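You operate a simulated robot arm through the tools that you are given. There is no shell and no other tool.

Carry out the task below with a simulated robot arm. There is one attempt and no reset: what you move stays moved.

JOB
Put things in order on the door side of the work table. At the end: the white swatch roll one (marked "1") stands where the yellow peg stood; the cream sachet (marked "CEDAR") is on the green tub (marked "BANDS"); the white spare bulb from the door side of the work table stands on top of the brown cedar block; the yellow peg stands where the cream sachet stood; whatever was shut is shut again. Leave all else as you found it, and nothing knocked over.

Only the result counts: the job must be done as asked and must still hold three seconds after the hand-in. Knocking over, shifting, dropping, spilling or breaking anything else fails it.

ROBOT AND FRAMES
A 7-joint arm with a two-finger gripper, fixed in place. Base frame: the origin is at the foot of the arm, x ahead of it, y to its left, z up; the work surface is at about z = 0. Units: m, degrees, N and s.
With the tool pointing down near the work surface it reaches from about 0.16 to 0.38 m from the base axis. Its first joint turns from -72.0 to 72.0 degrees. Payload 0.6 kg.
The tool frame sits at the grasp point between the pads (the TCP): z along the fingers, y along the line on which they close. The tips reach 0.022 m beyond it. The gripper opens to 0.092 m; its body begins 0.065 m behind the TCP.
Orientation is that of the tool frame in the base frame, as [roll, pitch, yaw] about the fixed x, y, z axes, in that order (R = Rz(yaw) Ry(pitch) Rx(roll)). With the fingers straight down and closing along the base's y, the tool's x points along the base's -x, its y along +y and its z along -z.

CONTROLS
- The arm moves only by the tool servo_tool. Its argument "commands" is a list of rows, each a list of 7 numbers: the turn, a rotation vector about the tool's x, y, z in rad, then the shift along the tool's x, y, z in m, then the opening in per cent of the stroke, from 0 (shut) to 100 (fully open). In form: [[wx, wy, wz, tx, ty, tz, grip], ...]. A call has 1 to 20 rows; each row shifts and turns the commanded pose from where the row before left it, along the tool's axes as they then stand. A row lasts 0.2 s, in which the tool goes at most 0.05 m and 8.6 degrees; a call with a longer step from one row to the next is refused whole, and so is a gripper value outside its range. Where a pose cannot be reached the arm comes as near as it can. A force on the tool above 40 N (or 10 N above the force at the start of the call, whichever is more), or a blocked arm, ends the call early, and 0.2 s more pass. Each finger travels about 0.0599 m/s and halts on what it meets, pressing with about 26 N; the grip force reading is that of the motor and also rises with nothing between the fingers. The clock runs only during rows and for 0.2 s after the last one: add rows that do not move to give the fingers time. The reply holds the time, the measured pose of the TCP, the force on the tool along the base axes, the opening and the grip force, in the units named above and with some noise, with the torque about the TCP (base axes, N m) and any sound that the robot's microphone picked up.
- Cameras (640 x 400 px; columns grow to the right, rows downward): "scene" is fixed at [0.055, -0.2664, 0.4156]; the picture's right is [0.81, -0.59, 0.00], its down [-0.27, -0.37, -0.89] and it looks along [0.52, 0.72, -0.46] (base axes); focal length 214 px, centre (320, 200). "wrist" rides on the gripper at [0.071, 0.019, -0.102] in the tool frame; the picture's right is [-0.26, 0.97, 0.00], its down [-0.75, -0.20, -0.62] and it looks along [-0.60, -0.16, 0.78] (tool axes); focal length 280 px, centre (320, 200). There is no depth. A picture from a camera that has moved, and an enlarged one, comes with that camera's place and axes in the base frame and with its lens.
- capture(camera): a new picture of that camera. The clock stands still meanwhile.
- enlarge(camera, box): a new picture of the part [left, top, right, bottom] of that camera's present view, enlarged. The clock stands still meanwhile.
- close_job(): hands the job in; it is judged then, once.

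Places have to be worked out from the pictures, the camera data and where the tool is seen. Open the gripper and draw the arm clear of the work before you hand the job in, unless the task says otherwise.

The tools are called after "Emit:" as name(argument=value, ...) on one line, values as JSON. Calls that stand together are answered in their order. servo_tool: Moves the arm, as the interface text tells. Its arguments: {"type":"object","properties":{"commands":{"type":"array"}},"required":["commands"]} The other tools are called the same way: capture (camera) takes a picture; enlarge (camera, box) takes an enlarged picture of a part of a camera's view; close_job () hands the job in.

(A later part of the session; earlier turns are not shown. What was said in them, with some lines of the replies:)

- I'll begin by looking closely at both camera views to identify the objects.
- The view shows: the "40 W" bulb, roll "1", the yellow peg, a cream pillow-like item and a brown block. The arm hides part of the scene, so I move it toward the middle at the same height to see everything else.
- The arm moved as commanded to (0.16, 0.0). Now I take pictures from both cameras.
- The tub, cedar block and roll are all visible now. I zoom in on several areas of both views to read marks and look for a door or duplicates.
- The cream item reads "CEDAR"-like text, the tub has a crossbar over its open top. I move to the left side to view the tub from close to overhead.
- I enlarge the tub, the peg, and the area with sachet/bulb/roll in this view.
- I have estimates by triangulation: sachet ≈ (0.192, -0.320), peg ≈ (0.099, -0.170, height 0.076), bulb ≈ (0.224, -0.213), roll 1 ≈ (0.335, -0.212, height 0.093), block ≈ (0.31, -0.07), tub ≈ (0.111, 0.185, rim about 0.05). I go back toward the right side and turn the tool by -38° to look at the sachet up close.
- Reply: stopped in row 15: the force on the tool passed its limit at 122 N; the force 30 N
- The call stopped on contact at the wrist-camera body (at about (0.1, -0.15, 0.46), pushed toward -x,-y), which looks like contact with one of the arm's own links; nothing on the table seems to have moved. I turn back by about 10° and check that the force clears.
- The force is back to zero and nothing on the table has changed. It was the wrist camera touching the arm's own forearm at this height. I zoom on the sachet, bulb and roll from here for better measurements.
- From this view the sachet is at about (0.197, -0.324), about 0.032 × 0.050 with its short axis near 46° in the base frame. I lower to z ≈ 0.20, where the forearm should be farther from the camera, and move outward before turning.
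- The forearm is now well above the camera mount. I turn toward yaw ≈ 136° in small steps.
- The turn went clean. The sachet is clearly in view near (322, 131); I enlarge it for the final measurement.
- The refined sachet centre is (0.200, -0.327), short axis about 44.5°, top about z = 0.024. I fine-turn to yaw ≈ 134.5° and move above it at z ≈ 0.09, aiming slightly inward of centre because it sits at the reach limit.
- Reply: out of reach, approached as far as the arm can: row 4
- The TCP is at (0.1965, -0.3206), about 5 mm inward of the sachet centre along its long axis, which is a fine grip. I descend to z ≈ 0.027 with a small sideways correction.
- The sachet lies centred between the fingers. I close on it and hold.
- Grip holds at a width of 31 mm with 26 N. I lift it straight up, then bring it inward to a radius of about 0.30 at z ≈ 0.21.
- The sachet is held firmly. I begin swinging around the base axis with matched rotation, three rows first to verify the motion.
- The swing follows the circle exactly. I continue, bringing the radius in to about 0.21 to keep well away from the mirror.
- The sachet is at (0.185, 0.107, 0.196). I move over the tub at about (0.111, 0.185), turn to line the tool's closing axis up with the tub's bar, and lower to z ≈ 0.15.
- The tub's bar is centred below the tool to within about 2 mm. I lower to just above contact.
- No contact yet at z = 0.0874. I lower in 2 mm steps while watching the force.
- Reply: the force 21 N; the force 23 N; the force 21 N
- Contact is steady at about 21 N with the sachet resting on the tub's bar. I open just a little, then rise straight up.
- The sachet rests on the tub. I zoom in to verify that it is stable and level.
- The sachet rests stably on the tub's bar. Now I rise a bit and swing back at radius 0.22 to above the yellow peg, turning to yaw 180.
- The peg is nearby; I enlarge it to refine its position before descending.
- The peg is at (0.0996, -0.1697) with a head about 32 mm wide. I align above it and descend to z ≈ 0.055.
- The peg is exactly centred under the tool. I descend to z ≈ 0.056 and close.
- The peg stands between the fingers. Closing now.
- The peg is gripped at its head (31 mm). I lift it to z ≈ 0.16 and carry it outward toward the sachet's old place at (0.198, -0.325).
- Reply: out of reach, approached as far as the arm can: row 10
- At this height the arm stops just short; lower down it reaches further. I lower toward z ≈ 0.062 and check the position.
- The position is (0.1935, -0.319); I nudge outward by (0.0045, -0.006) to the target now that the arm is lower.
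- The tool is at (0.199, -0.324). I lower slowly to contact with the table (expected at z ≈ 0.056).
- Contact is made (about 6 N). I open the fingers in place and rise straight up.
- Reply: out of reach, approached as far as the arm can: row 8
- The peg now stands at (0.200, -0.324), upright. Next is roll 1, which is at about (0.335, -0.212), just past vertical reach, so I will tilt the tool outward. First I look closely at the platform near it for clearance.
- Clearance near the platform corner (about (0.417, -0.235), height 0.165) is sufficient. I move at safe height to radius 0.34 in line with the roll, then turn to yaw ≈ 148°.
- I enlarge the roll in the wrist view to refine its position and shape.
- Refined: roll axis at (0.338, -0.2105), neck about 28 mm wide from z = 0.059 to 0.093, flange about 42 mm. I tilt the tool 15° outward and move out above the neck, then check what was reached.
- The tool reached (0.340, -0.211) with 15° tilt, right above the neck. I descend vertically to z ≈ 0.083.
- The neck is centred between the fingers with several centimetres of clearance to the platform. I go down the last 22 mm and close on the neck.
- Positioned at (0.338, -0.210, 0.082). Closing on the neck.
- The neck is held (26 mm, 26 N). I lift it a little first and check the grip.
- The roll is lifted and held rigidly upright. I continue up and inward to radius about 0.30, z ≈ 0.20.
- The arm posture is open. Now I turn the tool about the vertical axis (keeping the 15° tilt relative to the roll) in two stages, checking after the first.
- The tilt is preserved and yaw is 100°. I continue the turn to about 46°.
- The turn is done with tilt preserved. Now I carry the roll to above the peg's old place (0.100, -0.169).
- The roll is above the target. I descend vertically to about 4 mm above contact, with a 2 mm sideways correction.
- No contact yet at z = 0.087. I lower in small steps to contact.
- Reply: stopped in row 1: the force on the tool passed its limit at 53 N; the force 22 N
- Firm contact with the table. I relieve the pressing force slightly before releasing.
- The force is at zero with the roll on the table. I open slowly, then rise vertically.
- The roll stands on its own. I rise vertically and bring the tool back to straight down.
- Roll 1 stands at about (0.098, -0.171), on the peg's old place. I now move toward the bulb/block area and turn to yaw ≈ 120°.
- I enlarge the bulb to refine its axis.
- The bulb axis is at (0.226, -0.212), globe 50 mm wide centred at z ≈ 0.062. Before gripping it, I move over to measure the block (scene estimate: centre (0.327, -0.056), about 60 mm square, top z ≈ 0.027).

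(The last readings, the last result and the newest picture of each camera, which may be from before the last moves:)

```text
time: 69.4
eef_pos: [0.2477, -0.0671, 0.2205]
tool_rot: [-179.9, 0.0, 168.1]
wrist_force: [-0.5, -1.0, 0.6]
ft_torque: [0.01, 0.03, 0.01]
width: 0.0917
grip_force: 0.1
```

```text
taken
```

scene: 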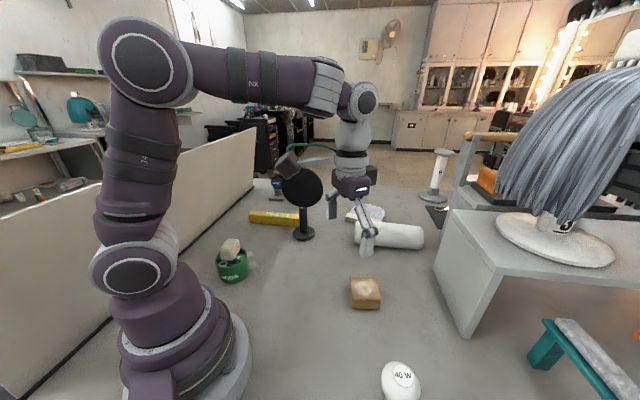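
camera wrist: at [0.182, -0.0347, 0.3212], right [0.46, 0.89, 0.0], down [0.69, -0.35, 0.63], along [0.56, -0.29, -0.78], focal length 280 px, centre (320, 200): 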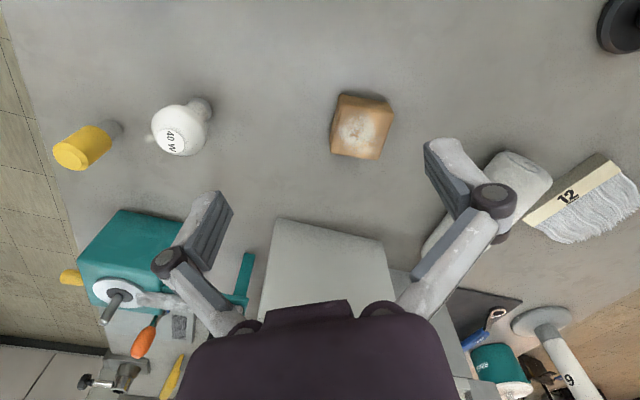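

The block is in clear view; I enlarge it for accurate measurement.

Emit:
enlarge(camera="wrist", box=[310, 75, 420, 175])

Emit:
enlarge(camera="wrist", box=[40, 80, 230, 190])

Emit:
enlarge(camera="scene", box=[340, 265, 400, 320])

```text
4.00 times, centred on (365, 125) of wrist
camera zoom: at [0.182, -0.0347, 0.3212], right [0.46, 0.89, 0.0], down [0.69, -0.35, 0.63], along [0.56, -0.29, -0.78], focal length 1122 px, centre (140, 500)
```

zoom: 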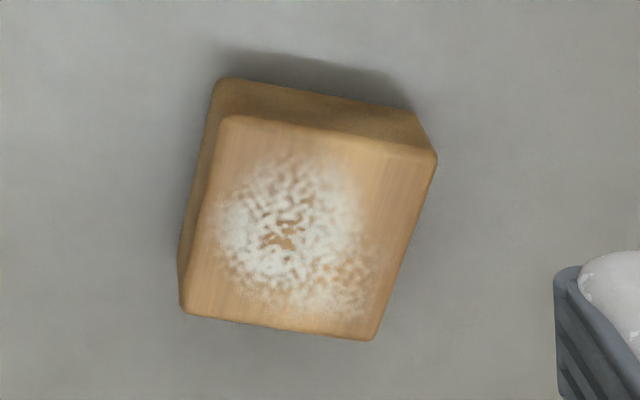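

```text
3.37 times, centred on (135, 135) of wrist
camera zoom: at [0.182, -0.0347, 0.3212], right [0.46, 0.89, 0.0], down [0.69, -0.35, 0.63], along [0.56, -0.29, -0.78], focal length 944 px, centre (943, 419)
```

zoom: 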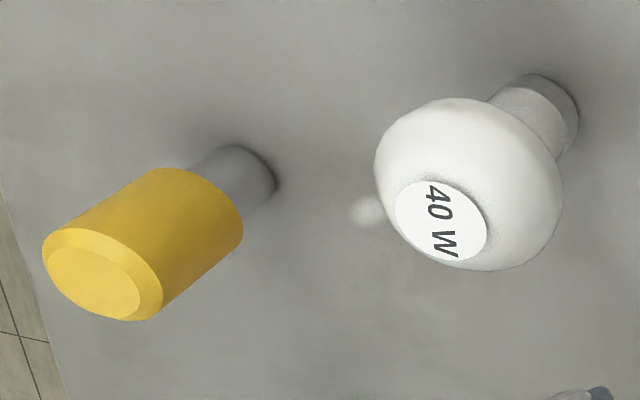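

```text
7.27 times, centred on (370, 292) of scene
camera zoom: at [0.055, -0.2664, 0.4156], right [0.81, -0.59, 0.0], down [-0.27, -0.37, -0.89], along [0.52, 0.72, -0.46], focal length 1560 px, centre (-44, -473)
```

zoom: 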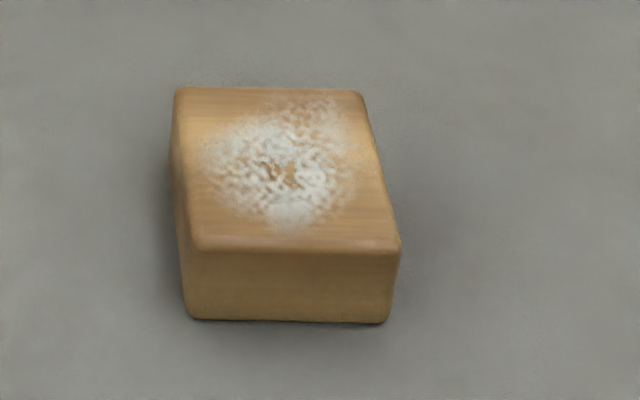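

The block centre is (0.327, -0.057), top z ≈ 0.028, and both cameras agree. Now I return over the bulb with yaw 120° so the fingers avoid the peg and roll.

Emit:
servo_tool(commands=[[0, 0, 0.12, 0, 0, 0, 100], [0, 0, 0.12, 0, 0, 0, 100], [0, 0, 0.12, 0, 0, 0, 100], [0, 0, 0.12, 0, 0, 0, 100], [0, 0, 0.12, 0, 0, 0, 100], [0, 0, 0.12, 0, 0, 0, 100], [0, 0, 0.12, 0, 0, 0, 100], [0, 0, 0, -0.0229, -0.0183, 0, 100], [0, 0, 0, -0.0229, -0.0183, 0, 100], [0, 0, 0, -0.0229, -0.0183, 0, 100], [0, 0, 0, -0.0229, -0.0183, 0, 100], [0, 0, 0, -0.0229, -0.0183, 0, 100], [0, 0, 0, 0, 0, 0.03, 100], [0, 0, 0, 0, 0, 0.03, 100], [0, 0, 0, 0, 0, 0, 100]])

Emit:
capture(camera="wrist")

Emit:
capture(camera="scene")

```text
time: 72.6
eef_pos: [0.2245, -0.2136, 0.1595]
tool_rot: [180.0, 0.1, 119.9]
wrist_force: [-0.3, 0.7, 0.1]
ft_torque: [0.02, 0.0, -0.01]
width: 0.0921
grip_force: 0.0
```

```text
taken
camera wrist: at [0.2059, -0.143, 0.2606], right [0.97, 0.25, 0.0], down [0.2, -0.75, 0.63], along [0.16, -0.61, -0.78], focal length 280 px, centre (320, 200)
```

wrist: 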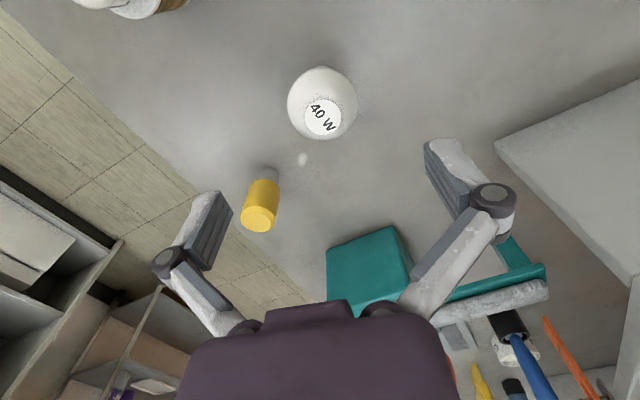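

```text
taken
```

scene: 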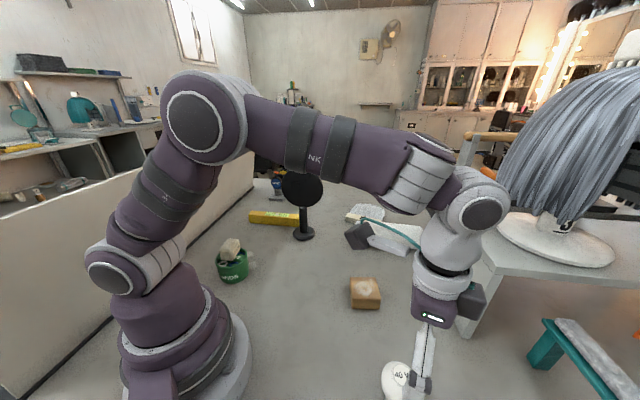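

The bulb is centred to within about 2 mm. I correct that and descend to z ≈ 0.061 around the globe.

Emit:
servo_tool(commands=[[0, 0, 0, 0.001, 0.002, 0.0245, 100], [0, 0, 0, 0, 0, 0.0245, 100], [0, 0, 0, 0, 0, 0.0245, 100], [0, 0, 0, 0, 0, 0.0245, 100], [0, 0, 0, 0, 0, 0, 100], [0, 0, 0, 0, 0, 0, 100]])

Emit:
capture(camera="wrist")

Emit:
capture(camera="scene")

```text
time: 74.0
eef_pos: [0.2267, -0.2095, 0.0624]
tool_rot: [-180.0, 0.2, 119.9]
wrist_force: [-0.5, 1.1, 0.1]
ft_torque: [0.0, 0.02, 0.01]
width: 0.092
grip_force: 0.1
```

```text
taken
camera wrist: at [0.2084, -0.1396, 0.1645], right [0.97, 0.25, 0.0], down [0.2, -0.75, 0.63], along [0.16, -0.61, -0.78], focal length 280 px, centre (320, 200)
```

wrist: 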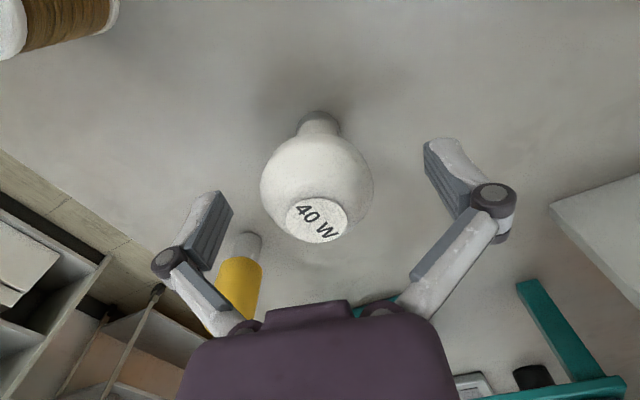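

```text
taken
```

scene: 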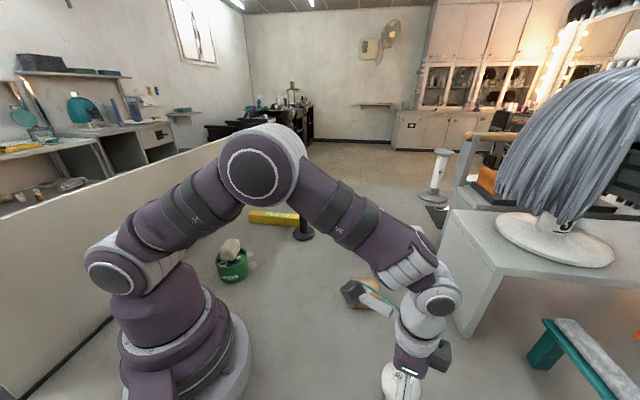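

The globe is about 1 mm off centre; I correct that and close gently.

Emit:
servo_tool(commands=[[0, 0, 0, 0, -0.0012, 0, 100], [0, 0, 0, 0, 0, 0, 80], [0, 0, 0, 0, 0, 0, 68], [0, 0, 0, 0, 0, 0, 60], [0, 0, 0, 0, 0, 0, 54], [0, 0, 0, 0, 0, 0, 50], [0, 0, 0, 0, 0, 0, 46], [0, 0, 0, 0, 0, 0, 44], [0, 0, 0, 0, 0, 0, 44]])

Emit:
capture(camera="wrist")

```text
time: 76.0
eef_pos: [0.2267, -0.211, 0.0618]
tool_rot: [180.0, 0.2, 119.9]
wrist_force: [-1.4, 0.2, 8.2]
ft_torque: [0.06, 0.02, 0.01]
width: 0.0495
grip_force: 26.3
```

```text
taken
camera wrist: at [0.2074, -0.1407, 0.1642], right [0.97, 0.25, 0.0], down [0.2, -0.75, 0.63], along [0.16, -0.61, -0.78], focal length 280 px, centre (320, 200)
```

wrist: 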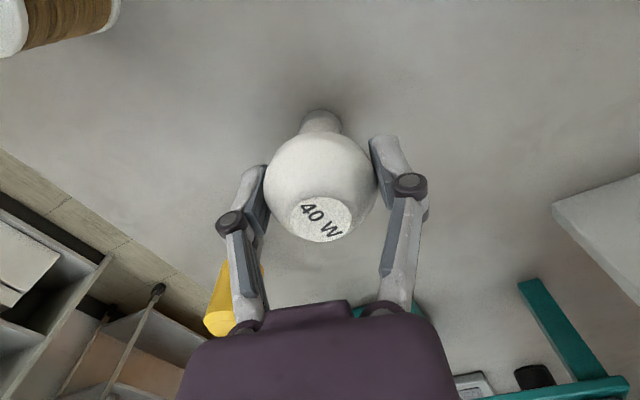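

The bulb is held at 49.5 mm. I lift 3 cm and check that it hangs straight.

Emit:
servo_tool(commands=[[0, 0, 0, 0, 0, -0.015, 44], [0, 0, 0, 0, 0, -0.015, 44], [0, 0, 0, 0, 0, 0, 44]])

Emit:
capture(camera="wrist")

Emit:
enlarge(camera="scene", box=[340, 240, 480, 400])

```text
time: 76.8
eef_pos: [0.2253, -0.21, 0.0935]
tool_rot: [180.0, 0.1, 119.9]
wrist_force: [0.4, 0.8, 0.5]
ft_torque: [-0.01, 0.0, -0.01]
width: 0.0497
grip_force: 25.9
```

```text
taken
camera wrist: at [0.2067, -0.1402, 0.1948], right [0.97, 0.25, 0.0], down [0.2, -0.75, 0.63], along [0.16, -0.61, -0.78], focal length 280 px, centre (320, 200)
```

wrist: 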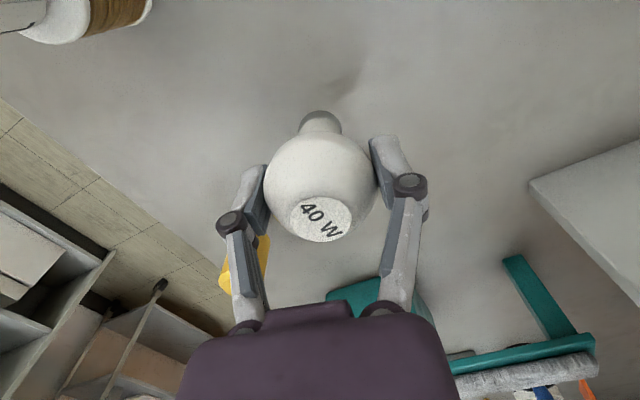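

```text
2.50 times, centred on (410, 320) of scene
camera zoom: at [0.055, -0.2664, 0.4156], right [0.81, -0.59, 0.0], down [-0.27, -0.37, -0.89], along [0.52, 0.72, -0.46], focal length 536 px, centre (95, -100)
```

zoom: 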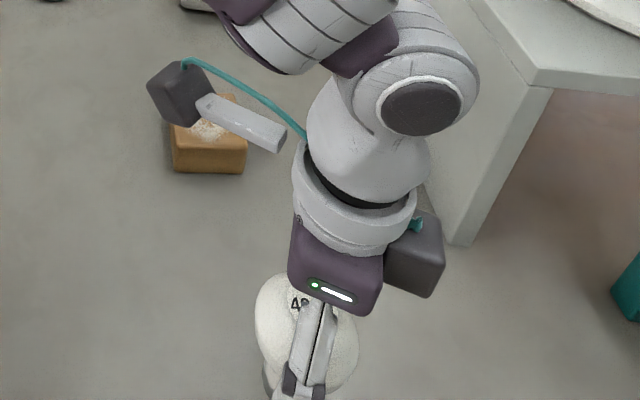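

The bulb is rigidly held. I lift it to z ≈ 0.17 and carry it over the block at (0.327, -0.057).

Emit:
servo_tool(commands=[[0, 0, 0, 0, 0, -0.025, 44], [0, 0, 0, 0, 0, -0.025, 44], [0, 0, 0, 0, 0, -0.025, 44], [0, 0, 0, 0.01365, 0.0274, 0, 44], [0, 0, 0, 0.01365, 0.0274, 0, 44], [0, 0, 0, 0.01365, 0.0274, 0, 44], [0, 0, 0, 0.01365, 0.0274, 0, 44], [0, 0, 0, 0.01365, 0.0274, 0, 44], [0, 0, 0, 0.01365, 0.0274, 0, 44], [0, 0, 0, 0, 0, 0, 44], [0, 0, 0, 0, 0, 0, 44]])

Emit:
capture(camera="wrist")

Emit:
capture(camera="scene")

```text
time: 79.2
eef_pos: [0.3284, -0.0585, 0.1686]
tool_rot: [180.0, 0.1, 119.9]
wrist_force: [-0.2, 0.5, -0.7]
ft_torque: [0.0, -0.01, 0.02]
width: 0.0492
grip_force: 26.0
```

```text
taken
camera wrist: at [0.3087, 0.0118, 0.27], right [0.97, 0.25, 0.0], down [0.2, -0.75, 0.63], along [0.16, -0.61, -0.78], focal length 280 px, centre (320, 200)
```

wrist: 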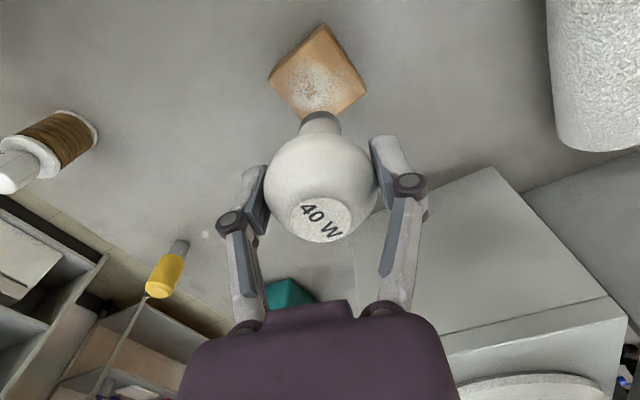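

```text
taken
```

scene: 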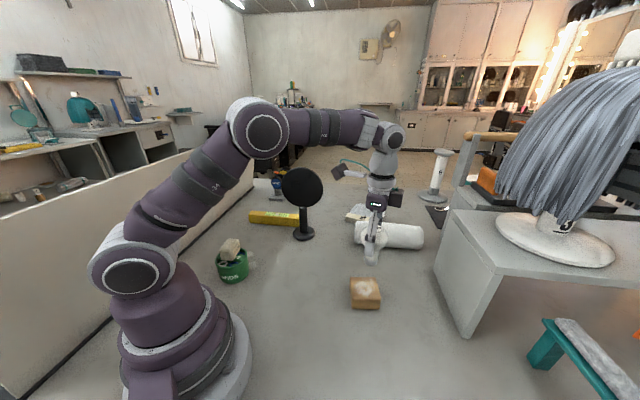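

I zoom in on the block under the bulb to verify alignment.

Emit:
enlarge(camera="wrist", box=[250, 10, 390, 150])

Emit:
enlarge(camera="scene", box=[330, 180, 430, 320])

```text
2.86 times, centred on (320, 80) of wrist
camera zoom: at [0.3087, 0.0118, 0.27], right [0.97, 0.25, 0.0], down [0.2, -0.75, 0.63], along [0.16, -0.61, -0.78], focal length 801 px, centre (320, 543)
```

zoom: 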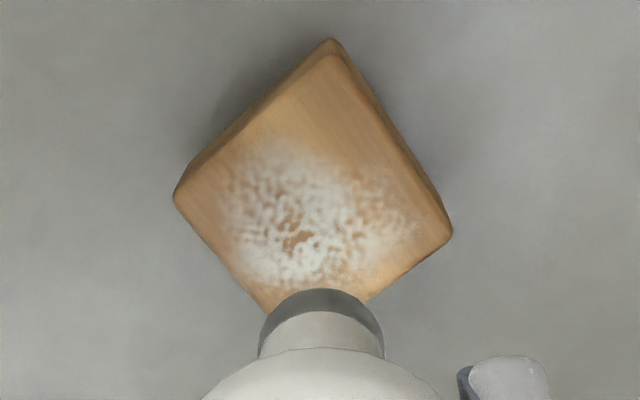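

```text
2.86 times, centred on (380, 250) of scene
camera zoom: at [0.055, -0.2664, 0.4156], right [0.81, -0.59, 0.0], down [-0.27, -0.37, -0.89], along [0.52, 0.72, -0.46], focal length 613 px, centre (149, 57)
```

zoom: 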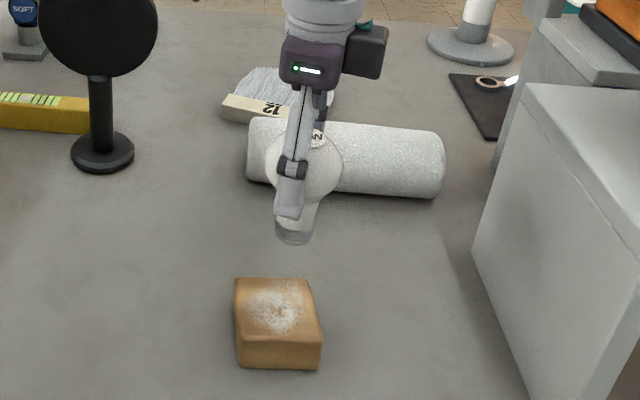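

The alignment is within 3 mm. I correct it and lower to about 1 cm above the block.

Emit:
servo_tool(commands=[[0, 0, 0, 0.0025, -0.001, 0.0175, 44], [0, 0, 0, 0, 0, 0.0175, 44], [0, 0, 0, 0, 0, 0.0175, 44], [0, 0, 0, 0, 0, 0.0165, 44], [0, 0, 0, 0, 0, 0, 44], [0, 0, 0, 0, 0, 0, 44]])

Emit:
enlarge(camera="scene", box=[330, 220, 420, 320])

Emit:
capture(camera="wrist")

```text
time: 80.6
eef_pos: [0.324, -0.0569, 0.0967]
tool_rot: [-180.0, 0.0, 119.9]
wrist_force: [0.8, -0.3, 13.7]
ft_torque: [-0.07, -0.06, 0.0]
width: 0.0498
grip_force: 26.2
```

```text
4.00 times, centred on (375, 270) of scene
camera zoom: at [0.055, -0.2664, 0.4156], right [0.81, -0.59, 0.0], down [-0.27, -0.37, -0.89], along [0.52, 0.72, -0.46], focal length 858 px, centre (100, -80)
```

zoom: 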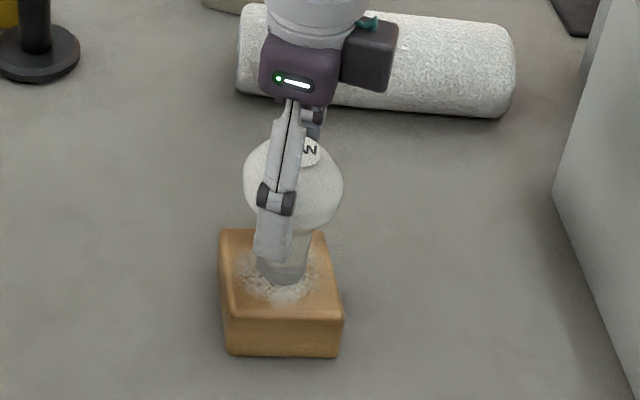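

```text
taken
camera wrist: at [0.3052, 0.0142, 0.198], right [0.97, 0.25, 0.0], down [0.2, -0.75, 0.63], along [0.16, -0.61, -0.78], focal length 280 px, centre (320, 200)
```

wrist: 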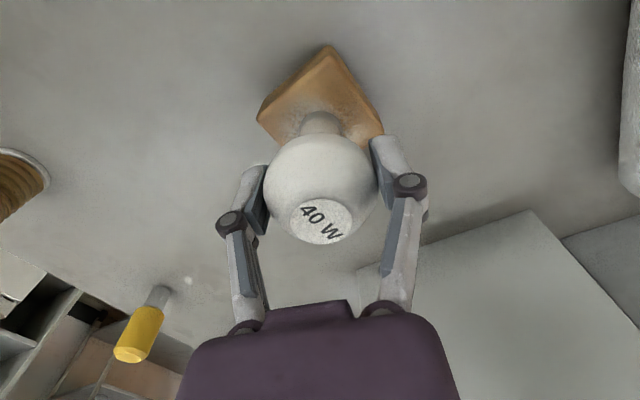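

Contact already (13.7 N) at z = 0.097, with the bulb's cap in the middle of the block. I relieve the pressure slightly.

Emit:
servo_tool(commands=[[0, 0, 0, 0, 0, -0.0005, 44], [0, 0, 0, 0, 0, 0, 44]])

Emit:
enlarge(camera="scene", box=[345, 235, 405, 320])

```text
time: 81.2
eef_pos: [0.3235, -0.056, 0.0976]
tool_rot: [-179.9, 0.0, 119.8]
wrist_force: [-0.6, 0.0, -1.2]
ft_torque: [0.01, 0.01, -0.02]
width: 0.0494
grip_force: 26.5
```

```text
4.71 times, centred on (375, 278) of scene
camera zoom: at [0.055, -0.2664, 0.4156], right [0.81, -0.59, 0.0], down [-0.27, -0.37, -0.89], along [0.52, 0.72, -0.46], focal length 1009 px, centre (61, -165)
```

zoom: 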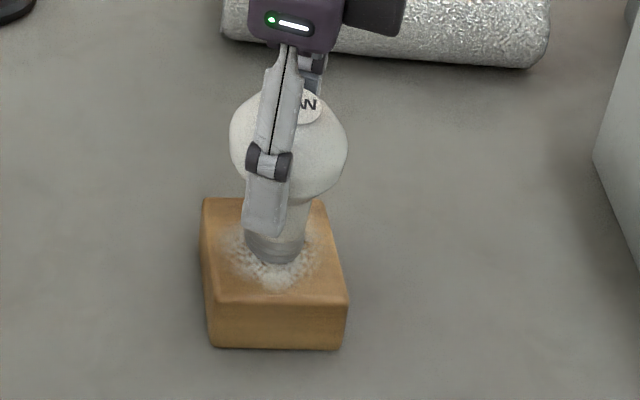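

The force is at zero and the bulb stands upright, centred on the block. I open the fingers gradually.

Emit:
servo_tool(commands=[[0, 0, 0, 0, 0, 0, 54], [0, 0, 0, 0, 0, 0, 56], [0, 0, 0, 0, 0, 0, 59], [0, 0, 0, 0, 0, 0, 63], [0, 0, 0, 0, 0, 0, 70], [0, 0, 0, 0, 0, 0, 80], [0, 0, 0, 0, 0, 0, 90], [0, 0, 0, 0, 0, 0, 100], [0, 0, 0, 0, 0, 0, 100]])

Emit:
enlarge(camera="scene", box=[345, 225, 425, 320])

Emit:
capture(camera="wrist")

```text
time: 83.2
eef_pos: [0.323, -0.0558, 0.0971]
tool_rot: [-180.0, 0.1, 119.9]
wrist_force: [0.2, 1.1, 0.1]
ft_torque: [0.01, -0.02, 0.0]
width: 0.0922
grip_force: 0.1
```

```text
4.21 times, centred on (385, 272) of scene
camera zoom: at [0.055, -0.2664, 0.4156], right [0.81, -0.59, 0.0], down [-0.27, -0.37, -0.89], along [0.52, 0.72, -0.46], focal length 903 px, centre (46, -105)
```

zoom: 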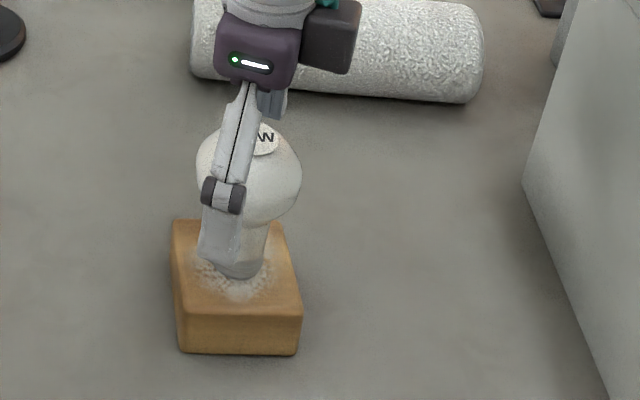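

```text
taken
camera wrist: at [0.3054, 0.0141, 0.1991], right [0.97, 0.25, 0.0], down [0.2, -0.75, 0.63], along [0.16, -0.61, -0.78], focal length 280 px, centre (320, 200)
```

wrist: 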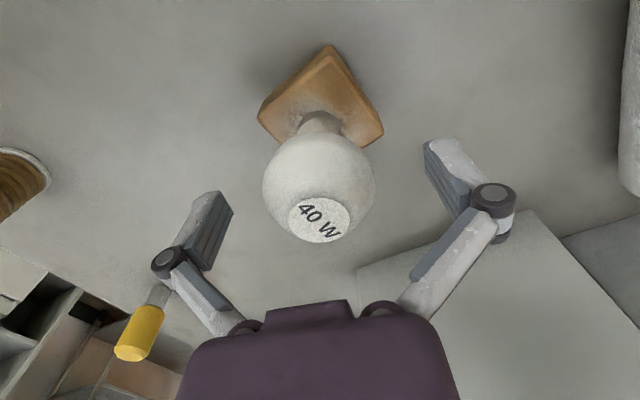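

The bulb stands free on the block. I rise straight up and then draw the arm back toward the base.

Emit:
servo_tool(commands=[[0, 0, 0, 0, 0, -0.01, 100], [0, 0, 0, 0, 0, -0.025, 100], [0, 0, 0, 0, 0, -0.03, 100], [0, 0, 0, 0, 0, -0.03, 100], [0, 0, 0, 0, 0, -0.03, 100], [0, 0, 0, 0, 0, 0, 100]])

Emit:
capture(camera="wrist")

Emit:
capture(camera="scene")

```text
time: 84.6
eef_pos: [0.3242, -0.0567, 0.2231]
tool_rot: [-180.0, 0.1, 120.0]
wrist_force: [0.2, -0.5, -0.7]
ft_torque: [-0.01, -0.02, 0.08]
width: 0.0922
grip_force: 0.1
```

```text
taken
camera wrist: at [0.3054, 0.0132, 0.3239], right [0.97, 0.25, 0.0], down [0.2, -0.75, 0.63], along [0.16, -0.61, -0.78], focal length 280 px, centre (320, 200)
```

wrist: 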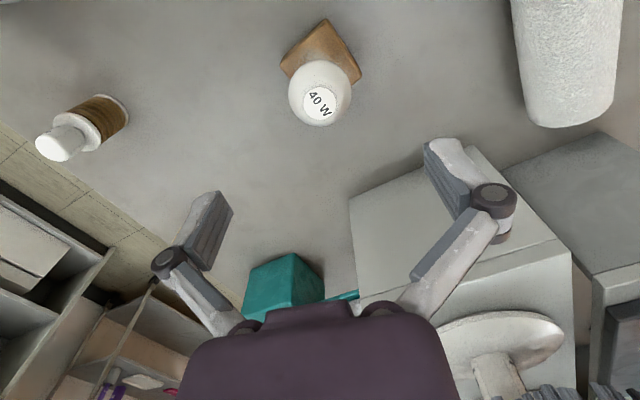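

```text
taken
```

scene: 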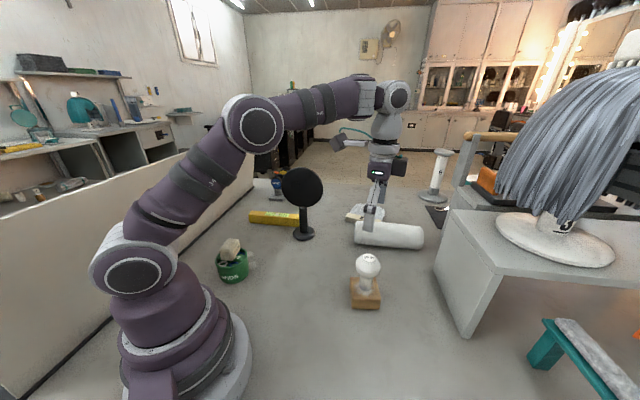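

Everything is standing. I draw the arm back to a clear posture and then check all four items once more.

Emit:
servo_tool(commands=[[0, 0, 0, 0.0175, -0.0208, -0.0068, 100], [0, 0, 0, 0.0175, -0.0208, -0.0068, 100], [0, 0, 0, 0.0175, -0.0208, -0.0068, 100], [0, 0, 0, 0.0175, -0.0208, -0.0068, 100], [0, 0, 0, 0, 0, 0, 100], [0, 0, 0, 0, 0, 0, 100]])

Emit:
capture(camera="wrist")

Emit:
enlarge(camera="scene", box=[200, 220, 290, 300])

Emit:
enlarge(camera="scene", box=[330, 230, 430, 320])

Emit:
capture(camera="scene")

```text
time: 86.0
eef_pos: [0.2179, -0.0375, 0.2508]
tool_rot: [179.9, 0.1, 119.8]
wrist_force: [0.3, 0.1, -0.2]
ft_torque: [-0.01, -0.05, 0.01]
width: 0.092
grip_force: 0.1
```

```text
taken
camera wrist: at [0.199, 0.0332, 0.3519], right [0.97, 0.25, 0.0], down [0.2, -0.75, 0.63], along [0.16, -0.61, -0.78], focal length 280 px, centre (320, 200)
```

wrist: 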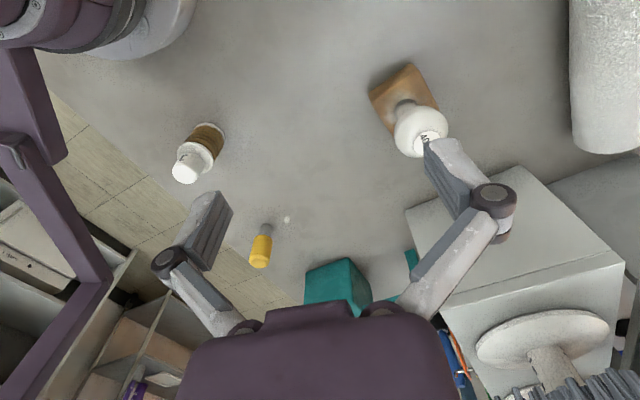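

```text
5.00 times, centred on (245, 260) of scene
camera zoom: at [0.055, -0.2664, 0.4156], right [0.81, -0.59, 0.0], down [-0.27, -0.37, -0.89], along [0.52, 0.72, -0.46], focal length 1072 px, centre (695, -100)
```

zoom: 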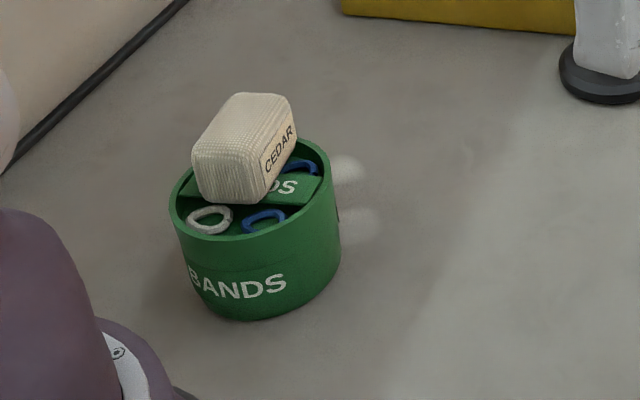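

```text
4.44 times, centred on (380, 275) of scene
camera zoom: at [0.055, -0.2664, 0.4156], right [0.81, -0.59, 0.0], down [-0.27, -0.37, -0.89], along [0.52, 0.72, -0.46], focal length 953 px, centre (53, -133)
```

zoom: 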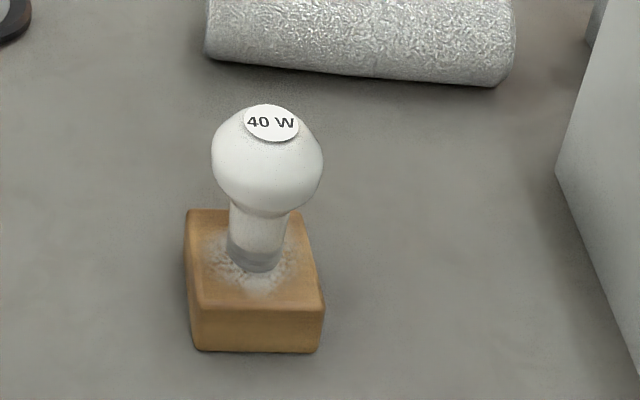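

```text
taken
```

scene: 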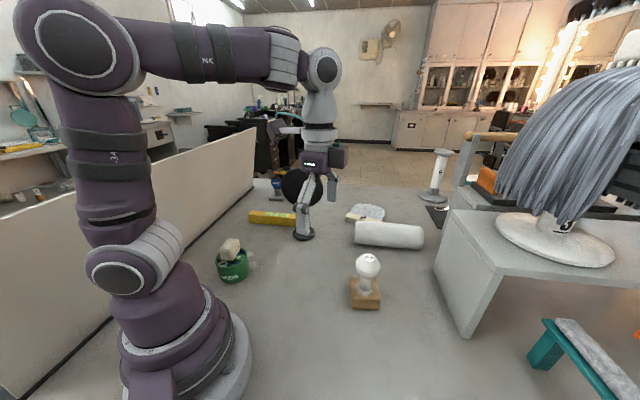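

All four items are where they should be:
- The sachet lies on the tub.
- The bulb stands upright on the block, which has not moved.
- The peg is at the sachet's old place.
- Roll 1 is at the peg's old place.

Nothing else was disturbed, the gripper is open and the arm is clear, so I hand the job in.

Emit:
close_job()

```text
The job is handed in.
```

I finished the job and handed it in; the hand-in reply didn't say whether it passed. The last pictures showed everything in place and nothing knocked over:

- **Roll one:** it stands where the yellow peg stood, about 2–3 mm off by my measurement.
- **Cream sachet:** it lies on the green tub, across the bar marked "BANDS".
- **Spare bulb:** the "40 W" bulb stands upright near the middle of the cedar block. The block did not move.
- **Yellow peg:** it stands where the sachet stood, about 2 mm off.
- **Shut things:** I opened nothing, so there was nothing to shut again.

Early on, the arm's wrist camera bumped the arm itself (a 122 N force reading) while I was looking around. I backed off straight away, and nothing on the table moved.

I saw only one white bulb on the table, so I took that as the one on the door side. I did not see the door itself.
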